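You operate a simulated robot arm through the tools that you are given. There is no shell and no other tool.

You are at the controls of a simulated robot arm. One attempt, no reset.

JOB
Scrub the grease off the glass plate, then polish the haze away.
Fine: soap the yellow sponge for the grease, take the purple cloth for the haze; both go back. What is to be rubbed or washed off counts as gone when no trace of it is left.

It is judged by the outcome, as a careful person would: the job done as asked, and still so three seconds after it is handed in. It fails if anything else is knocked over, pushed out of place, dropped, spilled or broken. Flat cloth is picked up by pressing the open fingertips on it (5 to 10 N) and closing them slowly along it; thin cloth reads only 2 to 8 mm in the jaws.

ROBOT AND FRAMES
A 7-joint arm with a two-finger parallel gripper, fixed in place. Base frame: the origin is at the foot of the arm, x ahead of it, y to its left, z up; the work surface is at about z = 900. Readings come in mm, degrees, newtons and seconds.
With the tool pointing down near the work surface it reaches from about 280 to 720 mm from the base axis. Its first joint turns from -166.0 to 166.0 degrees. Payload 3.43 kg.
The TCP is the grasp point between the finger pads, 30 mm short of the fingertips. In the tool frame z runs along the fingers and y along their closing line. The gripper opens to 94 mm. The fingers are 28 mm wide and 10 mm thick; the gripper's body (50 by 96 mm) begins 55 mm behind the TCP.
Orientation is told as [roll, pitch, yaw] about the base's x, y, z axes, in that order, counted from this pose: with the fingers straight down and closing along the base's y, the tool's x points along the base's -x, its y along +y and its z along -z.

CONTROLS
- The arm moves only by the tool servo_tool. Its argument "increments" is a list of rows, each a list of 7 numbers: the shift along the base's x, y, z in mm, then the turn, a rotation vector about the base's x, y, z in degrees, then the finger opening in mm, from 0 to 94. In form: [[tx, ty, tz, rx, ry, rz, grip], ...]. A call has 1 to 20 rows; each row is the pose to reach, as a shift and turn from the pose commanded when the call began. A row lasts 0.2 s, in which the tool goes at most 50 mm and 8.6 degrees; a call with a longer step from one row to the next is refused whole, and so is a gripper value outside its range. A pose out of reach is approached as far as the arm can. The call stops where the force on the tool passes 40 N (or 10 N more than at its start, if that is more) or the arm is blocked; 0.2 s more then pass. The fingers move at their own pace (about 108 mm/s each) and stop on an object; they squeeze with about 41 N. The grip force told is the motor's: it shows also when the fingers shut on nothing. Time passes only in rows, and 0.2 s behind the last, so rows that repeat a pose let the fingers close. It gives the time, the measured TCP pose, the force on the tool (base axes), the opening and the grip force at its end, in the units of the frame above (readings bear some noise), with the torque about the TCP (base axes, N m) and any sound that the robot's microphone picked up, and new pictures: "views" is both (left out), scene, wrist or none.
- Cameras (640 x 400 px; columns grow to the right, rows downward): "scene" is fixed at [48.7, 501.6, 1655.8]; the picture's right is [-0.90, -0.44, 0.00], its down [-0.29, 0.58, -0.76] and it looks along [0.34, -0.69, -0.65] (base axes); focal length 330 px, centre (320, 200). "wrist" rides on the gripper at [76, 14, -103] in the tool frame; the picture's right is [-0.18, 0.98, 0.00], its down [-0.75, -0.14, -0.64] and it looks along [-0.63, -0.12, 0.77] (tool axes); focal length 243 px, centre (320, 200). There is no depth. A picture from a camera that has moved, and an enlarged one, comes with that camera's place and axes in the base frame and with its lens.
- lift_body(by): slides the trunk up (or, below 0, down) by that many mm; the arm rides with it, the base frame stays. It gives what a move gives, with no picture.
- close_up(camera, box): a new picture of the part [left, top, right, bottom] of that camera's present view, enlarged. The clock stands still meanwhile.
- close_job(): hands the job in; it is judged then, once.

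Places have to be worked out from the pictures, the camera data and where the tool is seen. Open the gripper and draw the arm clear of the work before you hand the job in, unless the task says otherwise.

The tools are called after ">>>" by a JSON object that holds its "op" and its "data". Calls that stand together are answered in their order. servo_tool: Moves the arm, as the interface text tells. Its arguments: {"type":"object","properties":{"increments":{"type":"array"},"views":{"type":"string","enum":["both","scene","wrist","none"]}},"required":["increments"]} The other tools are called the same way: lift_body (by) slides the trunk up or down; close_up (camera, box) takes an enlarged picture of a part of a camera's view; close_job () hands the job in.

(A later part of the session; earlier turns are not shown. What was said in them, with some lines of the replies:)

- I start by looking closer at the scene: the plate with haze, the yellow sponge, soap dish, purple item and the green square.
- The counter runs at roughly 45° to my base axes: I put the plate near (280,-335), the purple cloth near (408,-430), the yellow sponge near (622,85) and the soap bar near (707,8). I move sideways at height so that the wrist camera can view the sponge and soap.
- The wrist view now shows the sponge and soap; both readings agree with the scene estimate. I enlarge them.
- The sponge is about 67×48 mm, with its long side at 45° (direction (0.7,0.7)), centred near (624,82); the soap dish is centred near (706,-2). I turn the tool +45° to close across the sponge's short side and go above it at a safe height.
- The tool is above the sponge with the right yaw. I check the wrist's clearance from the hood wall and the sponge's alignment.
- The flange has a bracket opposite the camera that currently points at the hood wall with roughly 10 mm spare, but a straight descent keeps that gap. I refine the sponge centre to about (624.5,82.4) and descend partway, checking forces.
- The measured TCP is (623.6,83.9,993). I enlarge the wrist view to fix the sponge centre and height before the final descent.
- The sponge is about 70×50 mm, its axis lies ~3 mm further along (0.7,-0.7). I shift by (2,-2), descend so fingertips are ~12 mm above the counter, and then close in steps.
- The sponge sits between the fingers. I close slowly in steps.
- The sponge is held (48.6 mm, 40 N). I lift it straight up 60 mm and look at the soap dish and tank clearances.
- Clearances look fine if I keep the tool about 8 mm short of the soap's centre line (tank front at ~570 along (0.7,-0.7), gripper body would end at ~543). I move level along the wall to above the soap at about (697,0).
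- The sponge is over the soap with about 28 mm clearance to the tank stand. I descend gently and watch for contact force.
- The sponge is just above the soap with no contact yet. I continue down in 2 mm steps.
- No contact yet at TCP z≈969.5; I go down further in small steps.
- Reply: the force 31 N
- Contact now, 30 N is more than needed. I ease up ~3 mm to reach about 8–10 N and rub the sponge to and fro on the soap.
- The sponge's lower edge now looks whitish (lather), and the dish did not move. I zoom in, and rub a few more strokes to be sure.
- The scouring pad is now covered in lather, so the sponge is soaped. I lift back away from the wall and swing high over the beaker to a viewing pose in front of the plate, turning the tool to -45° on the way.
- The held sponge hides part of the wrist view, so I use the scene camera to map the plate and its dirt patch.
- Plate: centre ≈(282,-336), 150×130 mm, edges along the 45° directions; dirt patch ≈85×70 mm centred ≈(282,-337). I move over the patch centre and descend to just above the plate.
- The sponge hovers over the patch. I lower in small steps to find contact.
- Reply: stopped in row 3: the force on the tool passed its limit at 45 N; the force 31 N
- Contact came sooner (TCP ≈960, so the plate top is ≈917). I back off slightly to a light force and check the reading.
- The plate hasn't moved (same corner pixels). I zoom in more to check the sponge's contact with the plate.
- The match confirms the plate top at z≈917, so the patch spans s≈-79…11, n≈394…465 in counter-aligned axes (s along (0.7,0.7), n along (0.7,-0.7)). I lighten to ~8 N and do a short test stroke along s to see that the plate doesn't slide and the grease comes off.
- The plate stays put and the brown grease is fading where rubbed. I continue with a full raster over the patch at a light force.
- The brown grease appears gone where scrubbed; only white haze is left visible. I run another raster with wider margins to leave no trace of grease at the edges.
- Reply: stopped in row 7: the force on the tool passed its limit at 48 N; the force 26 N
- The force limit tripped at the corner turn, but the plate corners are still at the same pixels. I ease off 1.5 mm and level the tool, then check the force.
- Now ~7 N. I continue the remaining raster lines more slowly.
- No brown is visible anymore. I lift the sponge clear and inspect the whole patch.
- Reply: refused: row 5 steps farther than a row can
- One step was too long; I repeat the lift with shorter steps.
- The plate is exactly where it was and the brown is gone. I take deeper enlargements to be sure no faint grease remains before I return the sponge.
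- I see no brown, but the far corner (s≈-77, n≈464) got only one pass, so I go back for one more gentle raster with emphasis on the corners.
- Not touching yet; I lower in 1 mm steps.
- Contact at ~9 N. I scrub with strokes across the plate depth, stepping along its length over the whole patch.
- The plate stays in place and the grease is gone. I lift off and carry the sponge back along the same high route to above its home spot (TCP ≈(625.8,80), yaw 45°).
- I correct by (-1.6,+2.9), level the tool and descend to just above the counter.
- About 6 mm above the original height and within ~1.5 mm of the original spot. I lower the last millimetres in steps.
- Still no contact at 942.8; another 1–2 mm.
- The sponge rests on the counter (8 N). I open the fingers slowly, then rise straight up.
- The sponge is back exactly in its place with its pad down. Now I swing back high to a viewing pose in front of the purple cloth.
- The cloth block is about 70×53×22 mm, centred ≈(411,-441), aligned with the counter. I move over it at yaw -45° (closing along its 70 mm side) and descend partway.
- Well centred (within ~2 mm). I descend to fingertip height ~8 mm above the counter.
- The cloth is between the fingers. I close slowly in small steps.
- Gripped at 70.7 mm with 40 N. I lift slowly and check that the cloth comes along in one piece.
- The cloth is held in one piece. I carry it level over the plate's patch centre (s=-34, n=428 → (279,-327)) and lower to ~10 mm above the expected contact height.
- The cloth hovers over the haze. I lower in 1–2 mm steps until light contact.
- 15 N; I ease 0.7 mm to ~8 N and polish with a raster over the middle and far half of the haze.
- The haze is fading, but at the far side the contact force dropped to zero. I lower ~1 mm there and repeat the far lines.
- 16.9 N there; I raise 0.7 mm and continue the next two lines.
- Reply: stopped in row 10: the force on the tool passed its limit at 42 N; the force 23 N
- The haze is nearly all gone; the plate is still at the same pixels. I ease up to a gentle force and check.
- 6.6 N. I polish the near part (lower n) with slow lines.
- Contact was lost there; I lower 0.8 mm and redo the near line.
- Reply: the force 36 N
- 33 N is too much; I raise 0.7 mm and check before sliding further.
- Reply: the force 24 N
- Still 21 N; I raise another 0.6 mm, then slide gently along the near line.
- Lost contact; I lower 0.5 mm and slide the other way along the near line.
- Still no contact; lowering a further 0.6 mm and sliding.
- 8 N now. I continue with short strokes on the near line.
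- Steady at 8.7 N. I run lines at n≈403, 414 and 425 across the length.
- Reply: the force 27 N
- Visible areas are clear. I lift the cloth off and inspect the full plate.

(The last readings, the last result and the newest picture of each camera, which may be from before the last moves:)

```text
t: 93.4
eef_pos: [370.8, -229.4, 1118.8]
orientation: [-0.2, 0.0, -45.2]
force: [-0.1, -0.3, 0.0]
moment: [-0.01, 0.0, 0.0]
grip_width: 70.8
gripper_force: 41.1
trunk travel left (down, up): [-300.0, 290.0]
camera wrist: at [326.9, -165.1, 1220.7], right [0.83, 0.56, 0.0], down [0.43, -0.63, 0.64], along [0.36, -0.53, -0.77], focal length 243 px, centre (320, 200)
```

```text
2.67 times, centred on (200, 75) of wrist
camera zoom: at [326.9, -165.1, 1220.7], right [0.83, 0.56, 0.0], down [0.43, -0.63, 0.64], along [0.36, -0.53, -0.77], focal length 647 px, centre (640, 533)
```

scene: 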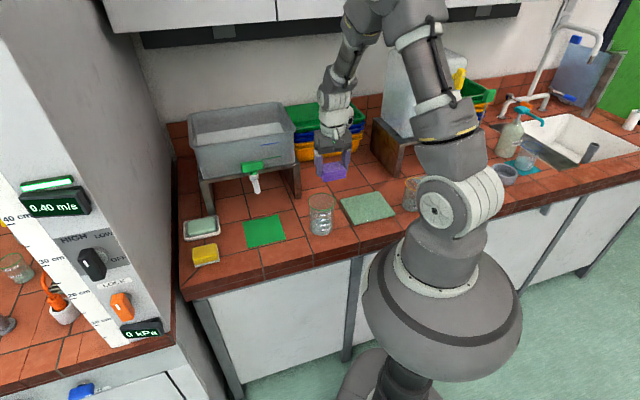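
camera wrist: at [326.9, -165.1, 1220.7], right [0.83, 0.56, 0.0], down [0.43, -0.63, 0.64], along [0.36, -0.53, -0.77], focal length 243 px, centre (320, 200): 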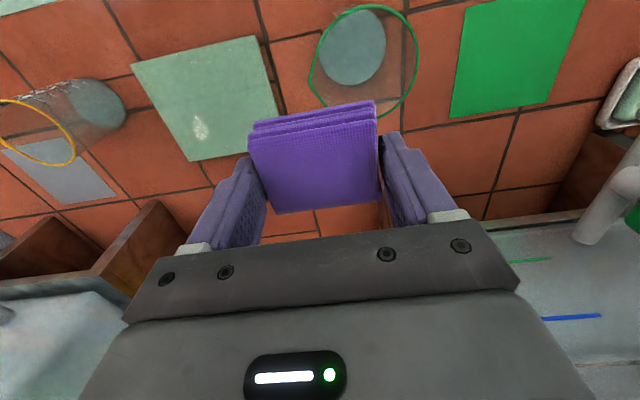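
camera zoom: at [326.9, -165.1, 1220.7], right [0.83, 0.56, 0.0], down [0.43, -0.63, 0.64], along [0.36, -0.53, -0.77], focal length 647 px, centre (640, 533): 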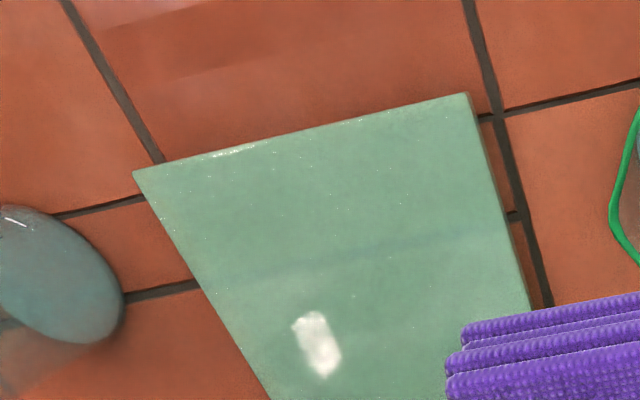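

The plate looks evenly clean and hasn't moved; the bright spot in the wrist view is a moving lamp reflection. I enlarge further from both cameras to search for faint residue.

>>> {"op": "close_up", "data": {"camera": "wrist", "box": [130, 35, 226, 95]}}

>>> {"op": "close_up", "data": {"camera": "wrist", "box": [180, 80, 290, 165]}}

>>> {"op": "close_up", "data": {"camera": "scene", "box": [338, 190, 370, 210]}}

>>> {"op": "close_up", "data": {"camera": "scene", "box": [362, 190, 394, 210]}}

>>> {"op": "close_up", "data": {"camera": "scene", "box": [350, 204, 382, 224]}}

```text
6.67 times, centred on (178, 65) of wrist
camera zoom: at [326.9, -165.1, 1220.7], right [0.83, 0.56, 0.0], down [0.43, -0.63, 0.64], along [0.36, -0.53, -0.77], focal length 1618 px, centre (1267, 1100)
```

zoom: 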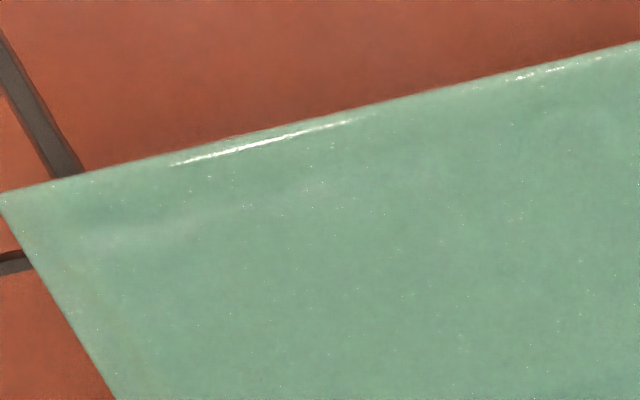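

```text
4.71 times, centred on (235, 122) of wrist
camera zoom: at [326.9, -165.1, 1220.7], right [0.83, 0.56, 0.0], down [0.43, -0.63, 0.64], along [0.36, -0.53, -0.77], focal length 1142 px, centre (720, 565)
```

zoom: 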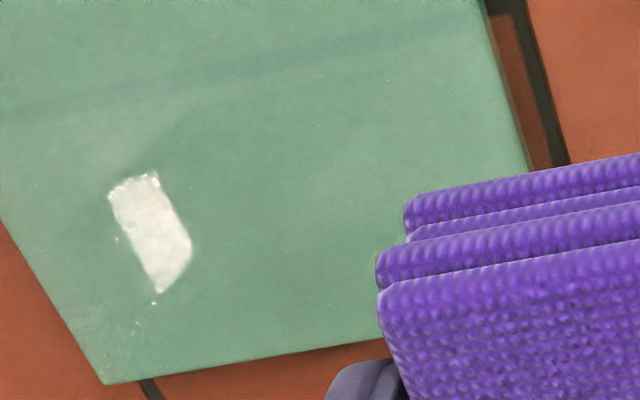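

```text
16.00 times, centred on (354, 200) of scene
camera zoom: at [48.7, 501.6, 1655.8], right [-0.9, -0.44, 0.0], down [-0.29, 0.58, -0.76], along [0.34, -0.69, -0.65], focal length 5281 px, centre (-224, 200)
```

zoom: 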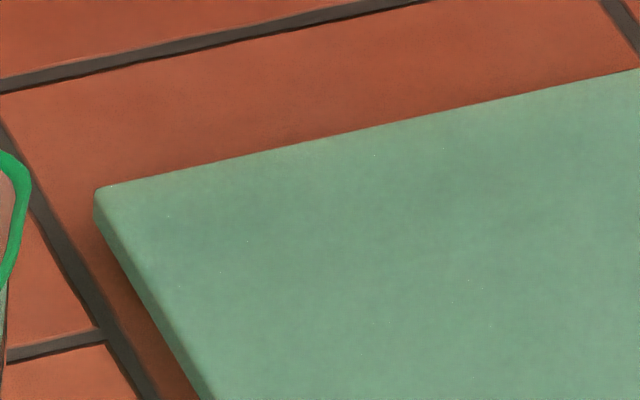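

```text
16.00 times, centred on (378, 200) of scene
camera zoom: at [48.7, 501.6, 1655.8], right [-0.9, -0.44, 0.0], down [-0.29, 0.58, -0.76], along [0.34, -0.69, -0.65], focal length 5281 px, centre (-608, 200)
```

zoom: 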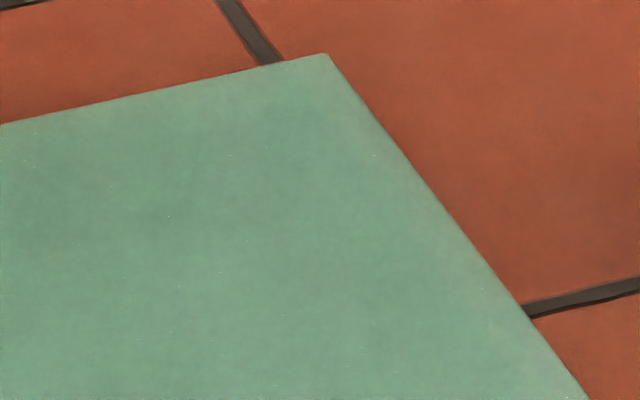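

```text
16.00 times, centred on (366, 214) of scene
camera zoom: at [48.7, 501.6, 1655.8], right [-0.9, -0.44, 0.0], down [-0.29, 0.58, -0.76], along [0.34, -0.69, -0.65], focal length 5281 px, centre (-416, -24)
```

zoom: 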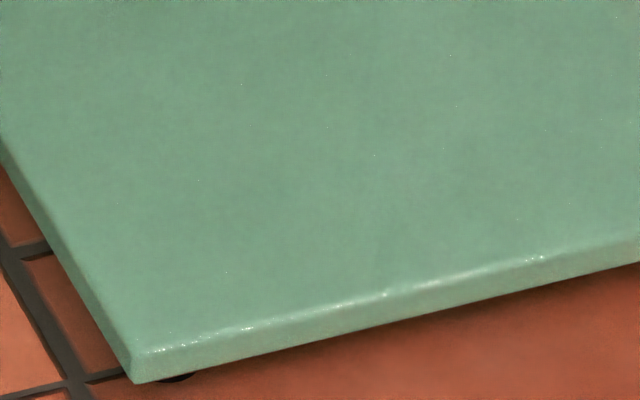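

There may be a very faint light patch in the wrist view that could be a reflection. I shift the camera 40 mm and compare: a reflection would move over the plate.

>>> {"op": "servo_tool", "data": {"increments": [[25, 10, 10, 0, 0, 0, 62], [50, 20, 20, 0, 0, 0, 62], [50, 20, 20, 0, 0, 0, 62]], "views": "both"}}

>>> {"op": "close_up", "data": {"camera": "wrist", "box": [90, 40, 250, 140]}}

```text
t: 94.2
eef_pos: [421.8, -210.3, 1141.1]
orientation: [-0.2, 0.0, -45.2]
force: [-1.0, -0.6, -1.4]
moment: [0.02, -0.01, -0.01]
grip_width: 70.8
gripper_force: 41.1
trunk travel left (down, up): [-300.0, 290.0]
camera wrist: at [377.6, -145.8, 1240.5], right [0.83, 0.56, 0.0], down [0.43, -0.63, 0.64], along [0.36, -0.53, -0.77], focal length 243 px, centre (320, 200)
```

scene: 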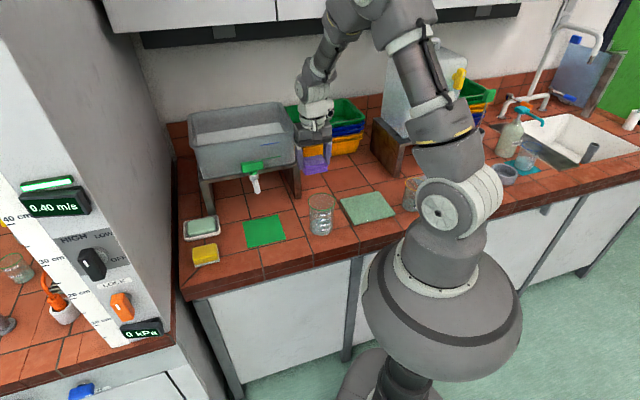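
wrist: 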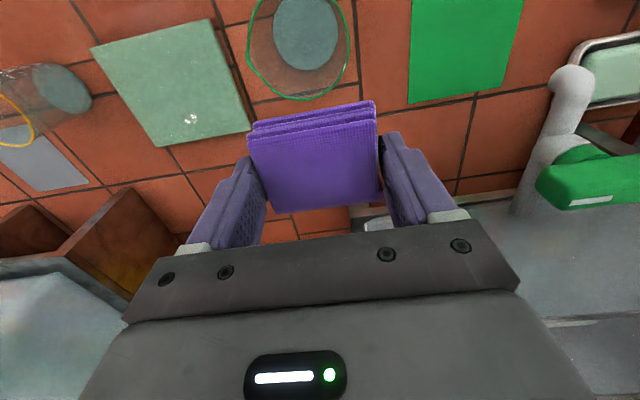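

```text
4.00 times, centred on (170, 90) of wrist
camera zoom: at [377.6, -145.8, 1240.5], right [0.83, 0.56, 0.0], down [0.43, -0.63, 0.64], along [0.36, -0.53, -0.77], focal length 970 px, centre (920, 640)
```

zoom: 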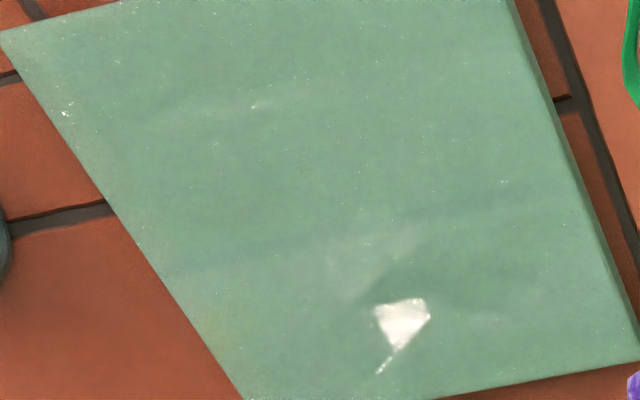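

The light patch moved together with the lamp reflection, so it is only a reflection and the plate looks clean. For certainty I make one more light polishing pass over the whole area, first returning to just above the plate.

>>> {"op": "servo_tool", "data": {"increments": [[-30, -15, 0, 0, 0, 0, 62], [-60, -40, 0, 0, 0, 0, 62], [-90, -70, -10, 0, 0, 0, 62], [-120, -100, -20, 0, 0, 0, 62], [-150, -120, -40, 0, 0, 0, 62], [-160, -130, -75, 0, 0, 0, 62], [-160, -130, -115, 0, 0, 0, 62], [-160, -130, -150, 0, 0, 0, 62], [-160, -130, -172, 0, 0, 0, 62], [-160, -130, -181, 0, 0, 0, 62], [-160, -130, -182, 0, 0, 0, 62], [-160, -130, -182, 0, 0, 0, 62]], "views": "none"}}

```text
t: 96.8
eef_pos: [262.2, -340.1, 957.8]
orientation: [-0.1, 0.0, -45.2]
force: [0.1, 0.5, -0.6]
moment: [-0.01, -0.02, 0.02]
grip_width: 70.5
gripper_force: 41.2
trunk travel left (down, up): [-300.0, 290.0]
```

>>> {"op": "servo_tool", "data": {"increments": [[0, 0, -1, 0, 0, 0, 62], [0, 0, -1.5, 0, 0, 0, 62], [0, 0, -1.5, 0, 0, 0, 62]], "views": "none"}}

```text
t: 97.6
eef_pos: [262.6, -340.5, 956.3]
orientation: [-0.1, 0.0, -45.2]
force: [-0.1, 0.0, 0.4]
moment: [-0.03, -0.03, 0.02]
grip_width: 70.7
gripper_force: 40.9
trunk travel left (down, up): [-300.0, 290.0]
```

>>> {"op": "servo_tool", "data": {"increments": [[0, 0, -0.5, 0, 0, 0, 62], [0, 0, -0.9, 0, 0, 0, 62], [0, 0, -0.9, 0, 0, 0, 62]], "views": "none"}}

```text
t: 98.4
eef_pos: [262.3, -340.1, 955.6]
orientation: [-0.1, 0.0, -45.2]
force: [0.4, -0.1, -0.5]
moment: [0.04, 0.01, -0.01]
grip_width: 70.4
gripper_force: 40.7
trunk travel left (down, up): [-300.0, 290.0]
```

>>> {"op": "servo_tool", "data": {"increments": [[0, 0, -0.4, 0, 0, 0, 62], [0, 0, -0.8, 0, 0, 0, 62], [0, 0, -0.8, 0, 0, 0, 62]], "views": "none"}}

```text
t: 99.2
eef_pos: [261.8, -341.1, 954.8]
orientation: [-0.1, 0.0, -45.3]
force: [0.2, 0.3, 1.9]
moment: [0.02, -0.11, 0.0]
grip_width: 70.6
gripper_force: 40.3
trunk travel left (down, up): [-300.0, 290.0]
```

Light contact. I lower 0.4 mm and sweep lines at n≈426 and 437.

>>> {"op": "servo_tool", "data": {"increments": [[0, 0, -0.4, 0, 0, 0, 62], [7.8, 7.8, -0.4, 0, 0, 0, 62], [15.6, 15.6, -0.4, 0, 0, 0, 62], [23.3, 23.3, -0.4, 0, 0, 0, 62], [31.1, 31.1, -0.4, 0, 0, 0, 62], [38.9, 23.3, -0.4, 0, 0, 0, 62], [31.1, 15.6, -0.4, 0, 0, 0, 62], [23.3, 7.8, -0.4, 0, 0, 0, 62], [15.6, 0, -0.4, 0, 0, 0, 62], [7.8, -7.8, -0.4, 0, 0, 0, 62]], "views": "none"}}

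```text
t: 101.4
eef_pos: [268.6, -347.4, 954.6]
orientation: [-0.3, -0.1, -45.2]
force: [5.1, 5.4, 23.1]
moment: [0.31, -0.36, -0.03]
grip_width: 70.7
gripper_force: 41.1
trunk travel left (down, up): [-300.0, 290.0]
```

Continue with the far line n≈447, slightly lighter.

>>> {"op": "servo_tool", "data": {"increments": [[0, 0, 0.3, 0, 0, 0, 62], [4.2, -4.2, 0.3, 0, 0, 0, 62], [7.8, -7.8, 0.2, 0, 0, 0, 62], [15.6, 0, 0.1, 0, 0, 0, 62], [23.3, 7.8, 0, 0, 0, 0, 62], [31.1, 15.6, 0, 0, 0, 0, 62], [40.3, 24.7, 0, 0, 0, 0, 62], [31.1, 15.6, 0.1, 0, 0, 0, 62], [23.3, 7.8, 0.2, 0, 0, 0, 62], [15.6, 0, 0.3, 0, 0, 0, 62], [7.8, -7.8, 0.4, 0, 0, 0, 62]], "views": "none"}}

```text
t: 103.8
eef_pos: [276.7, -356.1, 954.6]
orientation: [-0.3, 0.0, -45.1]
force: [0.6, 0.6, 4.1]
moment: [0.04, -0.12, -0.03]
grip_width: 70.9
gripper_force: 41.0
trunk travel left (down, up): [-300.0, 290.0]
```

4 N there. Now I sweep toward the near side with lines at n≈415 and 403.

>>> {"op": "servo_tool", "data": {"increments": [[-7.1, 7.1, -0.2, 0, 0, 0, 62], [-14.1, 14.1, -0.2, 0, 0, 0, 62], [-22.6, 22.6, -0.2, 0, 0, 0, 62], [-14.8, 30.4, -0.3, 0, 0, 0, 62], [-7.1, 38.2, -0.4, 0, 0, 0, 62], [0.7, 45.9, -0.4, 0, 0, 0, 62], [8.5, 53.7, -0.4, 0, 0, 0, 62], [4.2, 58, -0.4, 0, 0, 0, 62], [0, 62.2, -0.4, 0, 0, 0, 62], [-7.8, 54.4, -0.3, 0, 0, 0, 62], [-15.6, 46.7, -0.2, 0, 0, 0, 62], [-23.3, 38.9, -0.1, 0, 0, 0, 62], [-31.1, 31.1, 0, 0, 0, 0, 62]], "views": "both"}}

>>> {"op": "close_up", "data": {"camera": "scene", "box": [330, 175, 410, 225]}}

```text
t: 106.6
eef_pos: [247.1, -327.5, 954.6]
orientation: [-0.1, 0.0, -45.2]
force: [0.5, -0.3, 4.0]
moment: [0.01, -0.13, -0.02]
grip_width: 71.1
gripper_force: 41.4
trunk travel left (down, up): [-300.0, 290.0]
camera wrist: at [202.6, -261.4, 1055.6], right [0.83, 0.56, 0.0], down [0.43, -0.63, 0.64], along [0.36, -0.53, -0.77], focal length 243 px, centre (320, 200)
```

scene: 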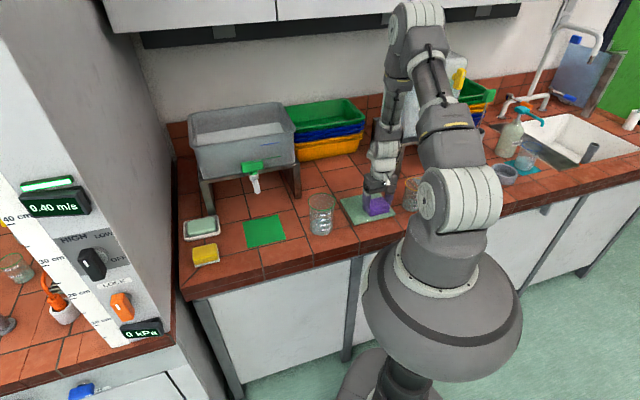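
wrist: 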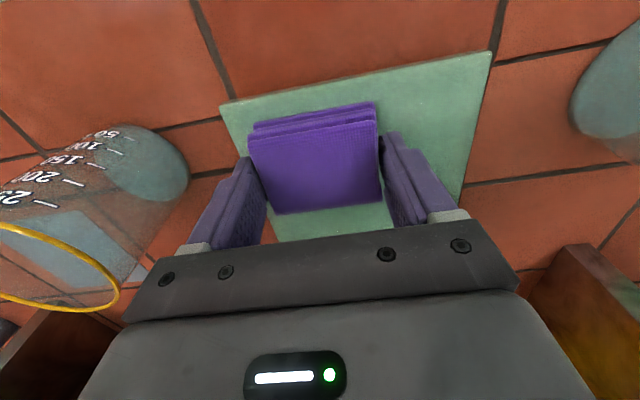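

```text
8.00 times, centred on (370, 200) of scene
camera zoom: at [48.7, 501.6, 1655.8], right [-0.9, -0.44, 0.0], down [-0.29, 0.58, -0.76], along [0.34, -0.69, -0.65], focal length 2641 px, centre (-80, 200)
```

zoom: 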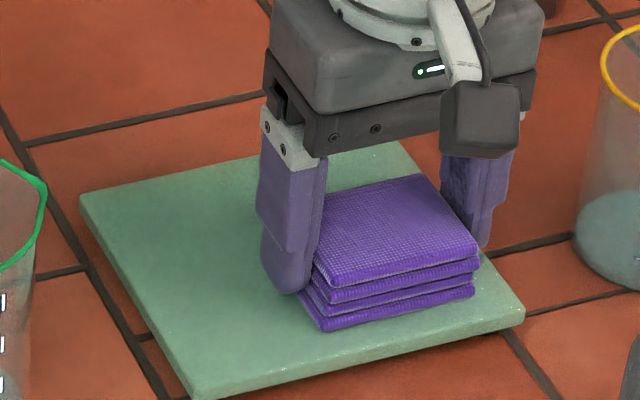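

Polishing is complete and the plate has not moved. I lift the cloth and carry it back above its home spot (TCP ≈(412.5,-439.5)).

>>> {"op": "servo_tool", "data": {"increments": [[0, 0, 8, 0, 0, 0, 62], [0, 0, 30, 0, 0, 0, 62], [0, 0, 50, 0, 0, 0, 62], [35, -24, 55, 0, 0, 0, 62], [70, -48, 55, 0, 0, 0, 62], [105, -72, 55, 0, 0, 0, 62], [140, -96, 55, 0, 0, 0, 62], [165.8, -114.2, 50, 0.1, 0, 0.1, 62], [165.8, -114.2, 25, 0.1, 0, 0.1, 62], [165.8, -114.2, 5, 0.1, 0, 0.1, 62], [165.8, -114.2, -5, 0.1, 0, 0.1, 62], [165.8, -114.2, -5, 0.1, 0, 0.1, 62]], "views": "both"}}

>>> {"op": "close_up", "data": {"camera": "scene", "box": [300, 130, 400, 205]}}

>>> {"op": "close_up", "data": {"camera": "scene", "box": [330, 180, 410, 230]}}

```text
t: 109.2
eef_pos: [411.3, -439.5, 948.5]
orientation: [0.0, 0.1, -45.1]
force: [0.1, 1.2, -0.8]
moment: [0.01, 0.01, 0.01]
grip_width: 70.6
gripper_force: 41.4
trunk travel left (down, up): [-300.0, 290.0]
camera wrist: at [367.8, -374.8, 1049.9], right [0.83, 0.56, 0.0], down [0.43, -0.63, 0.64], along [0.36, -0.53, -0.77], focal length 243 px, centre (320, 200)
```

scene: 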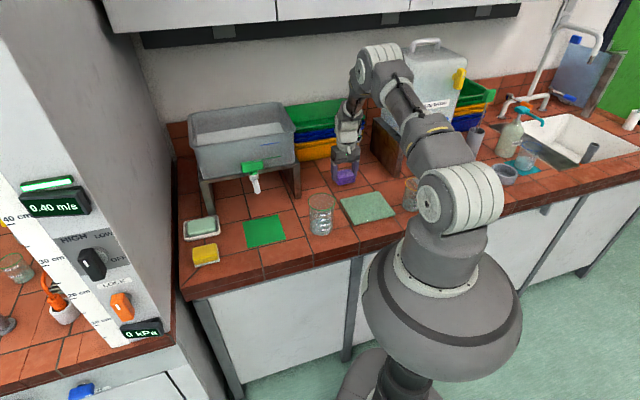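
wrist: 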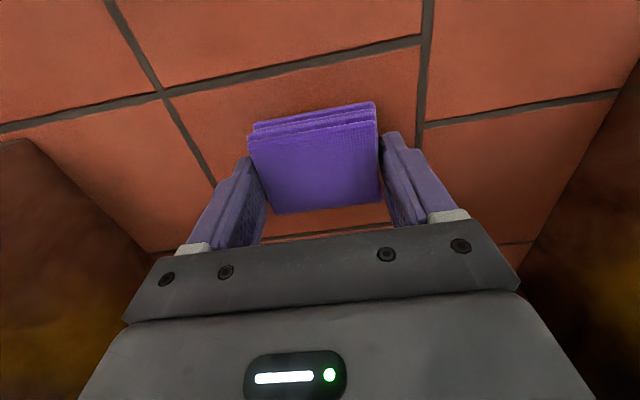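

```text
5.33 times, centred on (350, 168) of scene
camera zoom: at [48.7, 501.6, 1655.8], right [-0.9, -0.44, 0.0], down [-0.29, 0.58, -0.76], along [0.34, -0.69, -0.65], focal length 1760 px, centre (160, 373)
```

zoom: 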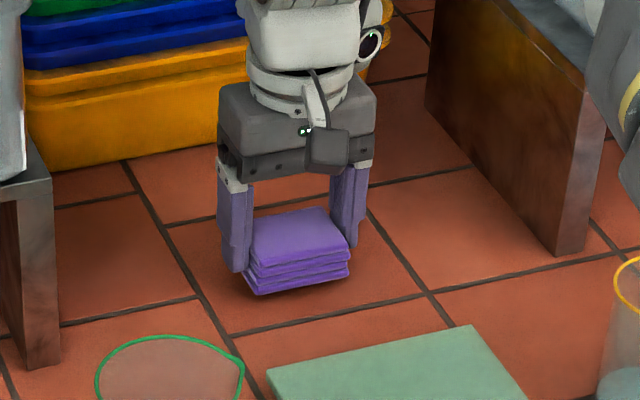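

```text
8.00 times, centred on (370, 205) of scene
camera zoom: at [48.7, 501.6, 1655.8], right [-0.9, -0.44, 0.0], down [-0.29, 0.58, -0.76], along [0.34, -0.69, -0.65], focal length 2641 px, centre (-80, 160)
```

zoom: 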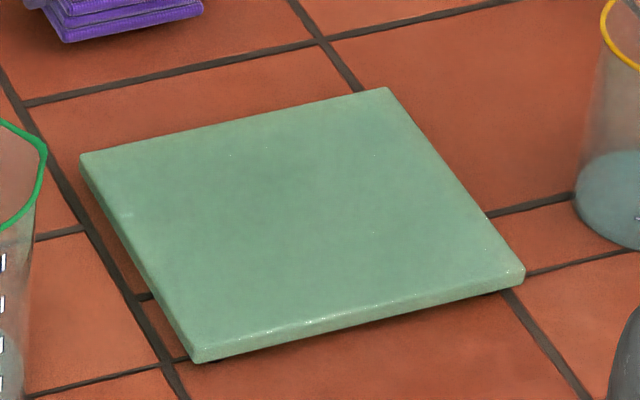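

The plate is clean and in place. I'm 9 mm above the cloth's home height and within 1 mm laterally; I lower gently.

>>> {"op": "servo_tool", "data": {"increments": [[0.6, -0.8, -3, 0, 0, 0, 62], [0.6, -0.8, -6, 0, 0, 0, 62], [0.6, -0.8, -8, 0, 0, 0, 62], [0.6, -0.8, -8, 0, 0, 0, 62]], "views": "none"}}

```text
t: 110.2
eef_pos: [411.8, -439.8, 940.2]
orientation: [-0.1, 0.0, -45.1]
force: [-0.5, -0.4, -0.9]
moment: [0.0, -0.03, 0.0]
grip_width: 70.7
gripper_force: 41.0
trunk travel left (down, up): [-300.0, 290.0]
```

>>> {"op": "servo_tool", "data": {"increments": [[0, 0, -0.7, 0, 0, 0, 62], [0, 0, -1.4, 0, 0, 0, 62], [0, 0, -1.4, 0, 0, 0, 62]], "views": "none"}}

```text
t: 111.0
eef_pos: [412.2, -439.9, 940.9]
orientation: [-0.2, 0.2, -45.1]
force: [-0.1, 1.0, 0.2]
moment: [0.0, 0.01, 0.04]
grip_width: 70.9
gripper_force: 41.0
trunk travel left (down, up): [-300.0, 290.0]
```

Still free; another ~1.5 mm in small steps.

>>> {"op": "servo_tool", "data": {"increments": [[0, 0, -0.7, 0, 0, 0, 62], [0, 0, -1.3, 0, 0, 0, 62], [0, 0, -1.3, 0, 0, 0, 62]], "views": "none"}}

```text
t: 111.8
eef_pos: [412.3, -439.8, 938.6]
orientation: [-0.1, 0.1, -45.1]
force: [0.0, 0.8, 4.3]
moment: [0.01, -0.08, 0.01]
grip_width: 70.6
gripper_force: 41.1
trunk travel left (down, up): [-300.0, 290.0]
```

The cloth rests on the counter (4 N). I open slowly and then rise straight up.

>>> {"op": "servo_tool", "data": {"increments": [[0, 0, 0, 0, 0, 0, 70], [0, 0, 0, 0, 0, 0, 74], [0, 0, 0, 0, 0, 0, 82], [0, 0, 0, 0, 0, 0, 92], [0, 0, 0, 0, 0, 0, 92], [0, 0, 12, 0, 0, 0, 92], [0, 0, 40, 0, 0, 0, 92], [0, 0, 80, 0, 0, 0, 92], [0, 0, 120, 0, 0, 0, 92], [-30, 20, 155, 0, 0, 0, 92], [-60, 40, 185, 0, 0, 0, 92], [-60, 40, 185, 0, 0, 0, 92]], "views": "both"}}

>>> {"op": "close_up", "data": {"camera": "wrist", "box": [220, 60, 412, 180]}}

>>> {"op": "close_up", "data": {"camera": "scene", "box": [320, 160, 400, 220]}}

```text
refused: row 10 steps farther than a row can; nothing moved
```

```text
3.33 times, centred on (316, 120) of wrist
camera zoom: at [368.5, -375.8, 1039.8], right [0.83, 0.56, 0.0], down [0.43, -0.63, 0.64], along [0.36, -0.53, -0.77], focal length 809 px, centre (333, 467)
```

zoom: 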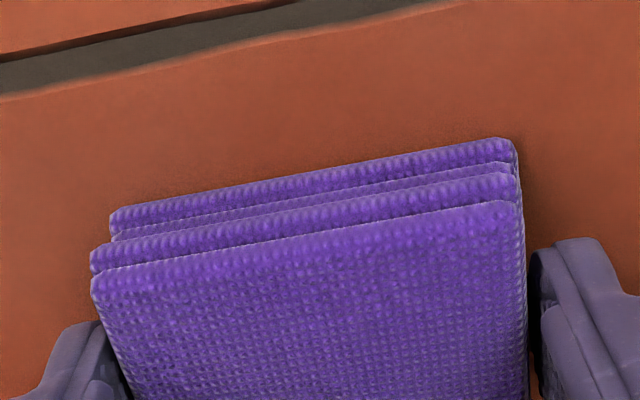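

```text
6.67 times, centred on (360, 190) of scene
camera zoom: at [48.7, 501.6, 1655.8], right [-0.9, -0.44, 0.0], down [-0.29, 0.58, -0.76], along [0.34, -0.69, -0.65], focal length 2200 px, centre (53, 267)
```

zoom: 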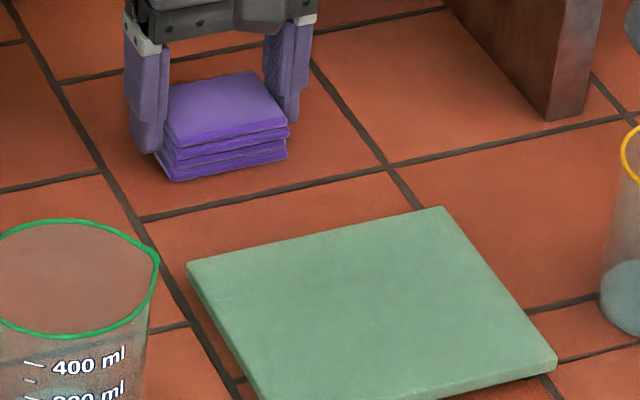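

One row was a bit too long; I repeat with shorter steps: open slowly, rise straight up, then back away.

>>> {"op": "servo_tool", "data": {"increments": [[0, 0, 0, 0, 0, 0, 70], [0, 0, 0, 0, 0, 0, 74], [0, 0, 0, 0, 0, 0, 82], [0, 0, 0, 0, 0, 0, 92], [0, 0, 0, 0, 0, 0, 92], [0, 0, 12, 0, 0, 0, 92], [0, 0, 40, 0, 0, 0, 92], [0, 0, 80, 0, 0, 0, 92], [0, 0, 120, 0, 0, 0, 92], [-25, 15, 150, 0, 0, 0, 92], [-50, 30, 180, 0, 0, 0, 92], [-60, 40, 190, 0, 0, 0, 92], [-60, 40, 190, 0, 0, 0, 92]], "views": "both"}}

>>> {"op": "close_up", "data": {"camera": "wrist", "box": [220, 60, 412, 180]}}

>>> {"op": "close_up", "data": {"camera": "scene", "box": [320, 160, 400, 220]}}

>>> {"op": "close_up", "data": {"camera": "wrist", "box": [180, 0, 420, 90]}}

```text
t: 114.6
eef_pos: [351.2, -401.1, 1129.5]
orientation: [-0.2, 0.1, -45.2]
force: [-0.7, -0.5, 0.1]
moment: [0.0, -0.01, 0.04]
grip_width: 92.1
gripper_force: 0.1
trunk travel left (down, up): [-300.0, 290.0]
camera wrist: at [307.2, -336.7, 1230.8], right [0.83, 0.56, 0.0], down [0.43, -0.63, 0.64], along [0.36, -0.53, -0.77], focal length 243 px, centre (320, 200)
```

scene: 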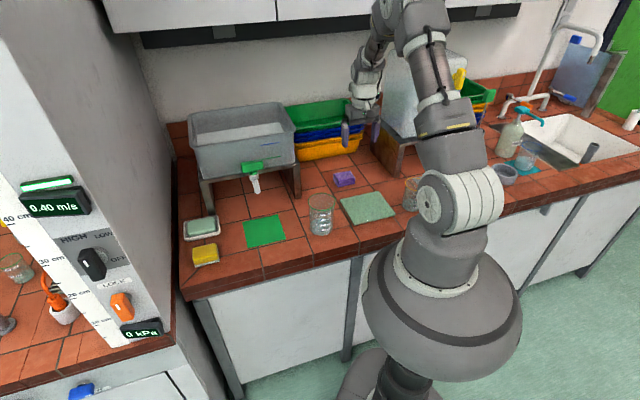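
wrist: 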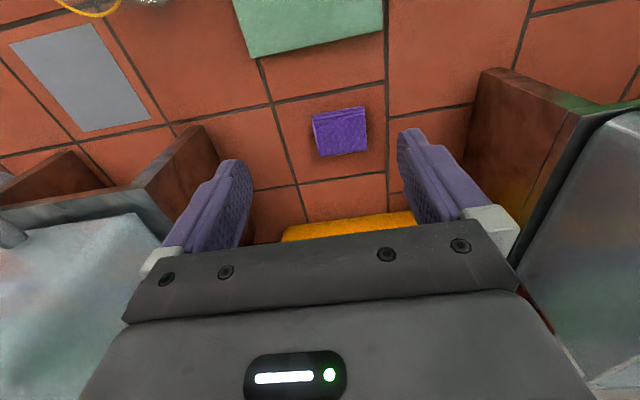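

```text
3.33 times, centred on (316, 120) of wrist
camera zoom: at [307.2, -336.7, 1230.8], right [0.83, 0.56, 0.0], down [0.43, -0.63, 0.64], along [0.36, -0.53, -0.77], focal length 809 px, centre (333, 467)
```

zoom: 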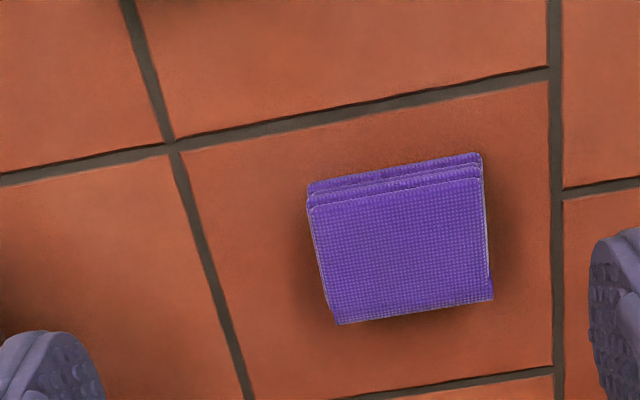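

```text
6.67 times, centred on (360, 190) of scene
camera zoom: at [48.7, 501.6, 1655.8], right [-0.9, -0.44, 0.0], down [-0.29, 0.58, -0.76], along [0.34, -0.69, -0.65], focal length 2200 px, centre (53, 267)
```

zoom: 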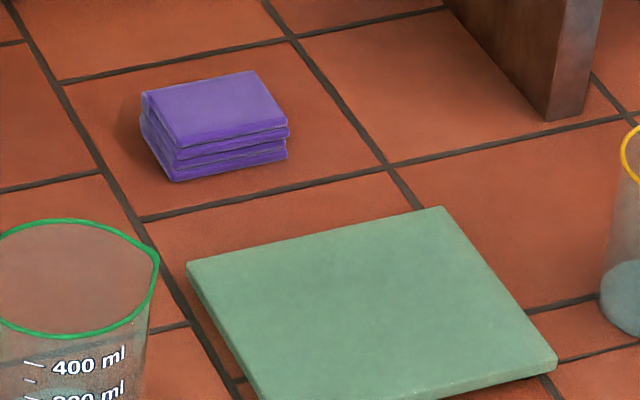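

```text
2.67 times, centred on (300, 45) of wrist
camera zoom: at [307.2, -336.7, 1230.8], right [0.83, 0.56, 0.0], down [0.43, -0.63, 0.64], along [0.36, -0.53, -0.77], focal length 647 px, centre (373, 613)
```

zoom: 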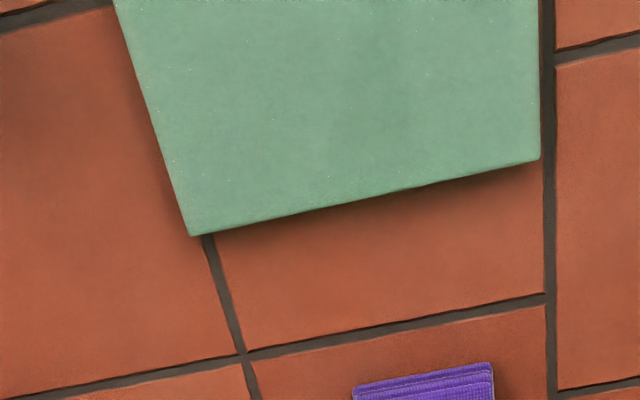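

The cloth is back in its exact place. With the gripper empty, I move to a direct view of the plate for a final inspection.

>>> {"op": "servo_tool", "data": {"increments": [[-33, 28, 0, 0, 0, 0, 92], [-66, 56, 0, 0, 0, 0, 92], [-100, 84, 0, 0, 0, 0, 92], [-130, 110, 0, 0, 0, 0, 92], [-130, 110, 0, 0, 0, 0, 92]], "views": "both"}}

>>> {"op": "close_up", "data": {"camera": "wrist", "box": [240, 60, 432, 180]}}

>>> {"op": "close_up", "data": {"camera": "scene", "box": [330, 180, 410, 230]}}

```text
t: 115.8
eef_pos: [221.9, -289.8, 1130.8]
orientation: [-0.1, 0.1, -45.1]
force: [0.3, -0.1, 0.1]
moment: [0.01, -0.04, 0.06]
grip_width: 92.0
gripper_force: 0.1
trunk travel left (down, up): [-300.0, 290.0]
camera wrist: at [178.1, -226.1, 1232.0], right [0.83, 0.56, 0.0], down [0.43, -0.63, 0.64], along [0.36, -0.53, -0.77], focal length 243 px, centre (320, 200)
```

scene: 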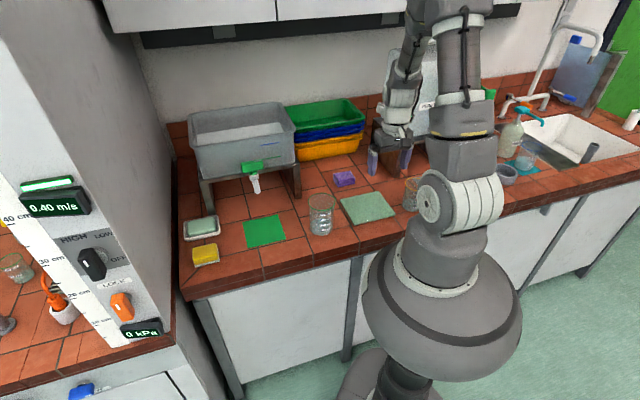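
wrist: 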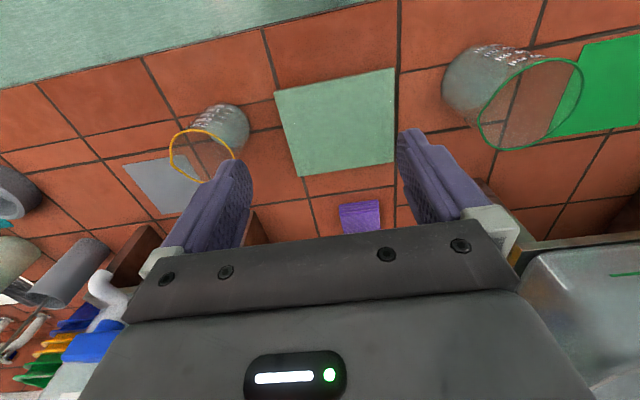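

```text
3.33 times, centred on (336, 120) of wrist
camera zoom: at [178.1, -226.1, 1232.0], right [0.83, 0.56, 0.0], down [0.43, -0.63, 0.64], along [0.36, -0.53, -0.77], focal length 809 px, centre (267, 467)
```

zoom: 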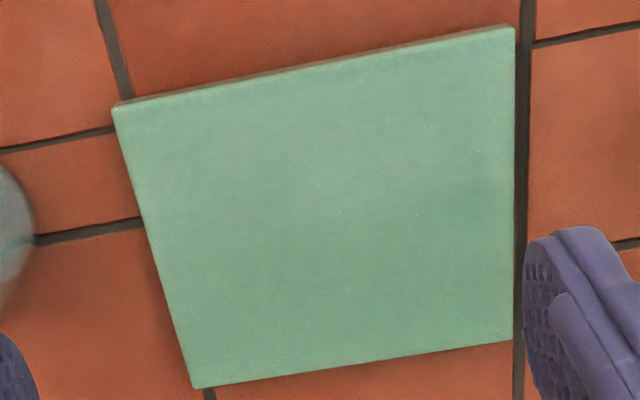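

```text
8.00 times, centred on (370, 205) of scene
camera zoom: at [48.7, 501.6, 1655.8], right [-0.9, -0.44, 0.0], down [-0.29, 0.58, -0.76], along [0.34, -0.69, -0.65], focal length 2641 px, centre (-80, 160)
```

zoom: 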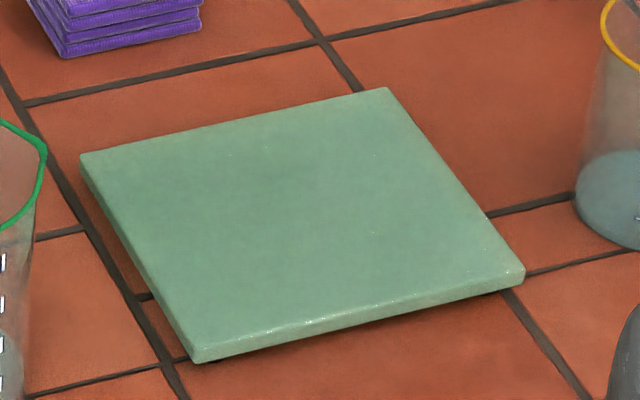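

The plate is uniformly clean, sponge and cloth are home, nothing else has moved. I draw the arm up and clear, to about its starting pose.

>>> {"op": "servo_tool", "data": {"increments": [[0, 0, 35, 0, 0, 0, 94], [10, 10, 65, 0, 0, 8, 94], [40, 40, 68, 0, 0, 16, 94], [70, 70, 68, 0, 0, 24, 94], [100, 100, 68, 0, 0, 32, 94], [130, 130, 68, 0, 0, 40, 94], [155, 155, 68, 0, 0, 45, 94], [168, 166, 68, 0, 0, 45, 94], [168, 166, 68, 0, 0, 45, 94]], "views": "both"}}

>>> {"op": "close_up", "data": {"camera": "scene", "box": [170, 150, 430, 270]}}

```text
t: 117.8
eef_pos: [393.0, -124.3, 1194.4]
orientation: [-0.1, 0.1, -0.1]
force: [0.2, -0.5, 0.3]
moment: [-0.01, 0.03, -0.03]
grip_width: 94.1
gripper_force: 0.1
trunk travel left (down, up): [-300.0, 290.0]
camera wrist: at [316.0, -109.3, 1297.2], right [0.18, 0.98, 0.0], down [0.75, -0.14, 0.64], along [0.63, -0.12, -0.77], focal length 243 px, centre (320, 200)
```

scene: 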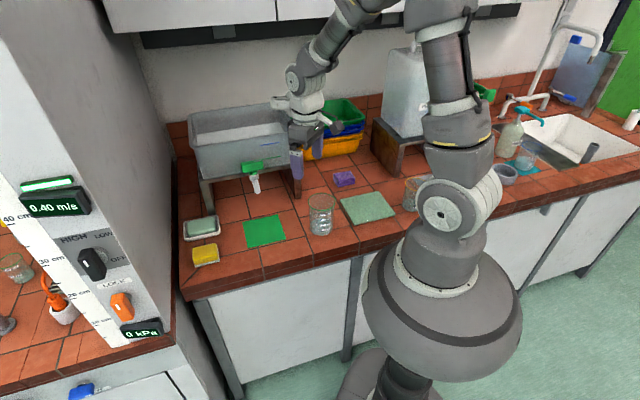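
wrist: 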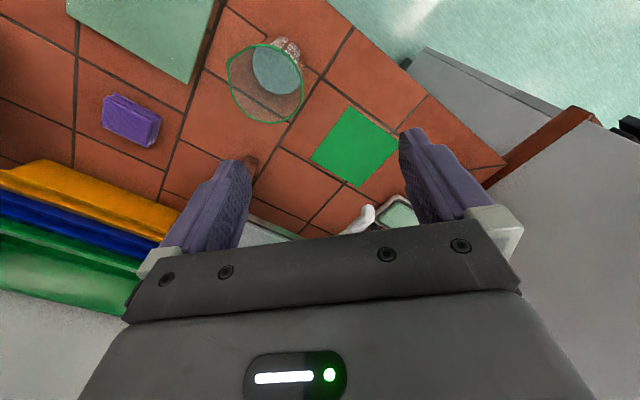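

```text
2.46 times, centred on (300, 210) of scene
camera zoom: at [48.7, 501.6, 1655.8], right [-0.9, -0.44, 0.0], down [-0.29, 0.58, -0.76], along [0.34, -0.69, -0.65], focal length 812 px, centre (369, 175)
```

zoom: 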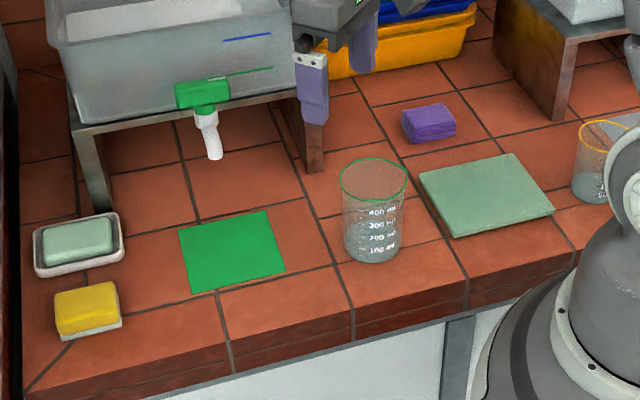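

Everything matches the initial layout: sponge, soap dish, cloth, beakers and plate are in place, the plate is clean, the gripper is open and the arm clear. I hand the job in.

>>> {"op": "close_job", "data": {}}

```text
The job is handed in.
```

The grease and the haze are both off the glass plate. Close-up pictures from the scene and wrist cameras showed an evenly clean surface at the end.

- **Grease:** I rubbed the yellow sponge on the soap bar until its pad lathered, then scrubbed the whole patch several times. No brown was left.
- **Haze:** I polished the same area with the purple cloth, then made one extra pass after the plate already looked clear. A faint light patch I noticed was a lamp reflection; it shifted when I moved the camera.
- **Back in place:** The sponge (pad down) and the cloth are back in their original spots, matched against the first pictures. The plate, beakers and soap dish look unmoved.

The arm stopped itself three times when pressing passed the force limit (42 to 48 N), twice with the sponge and once with the cloth. I eased off each time, and the plate stayed put.

The gripper is open and the arm is clear, near its starting pose.
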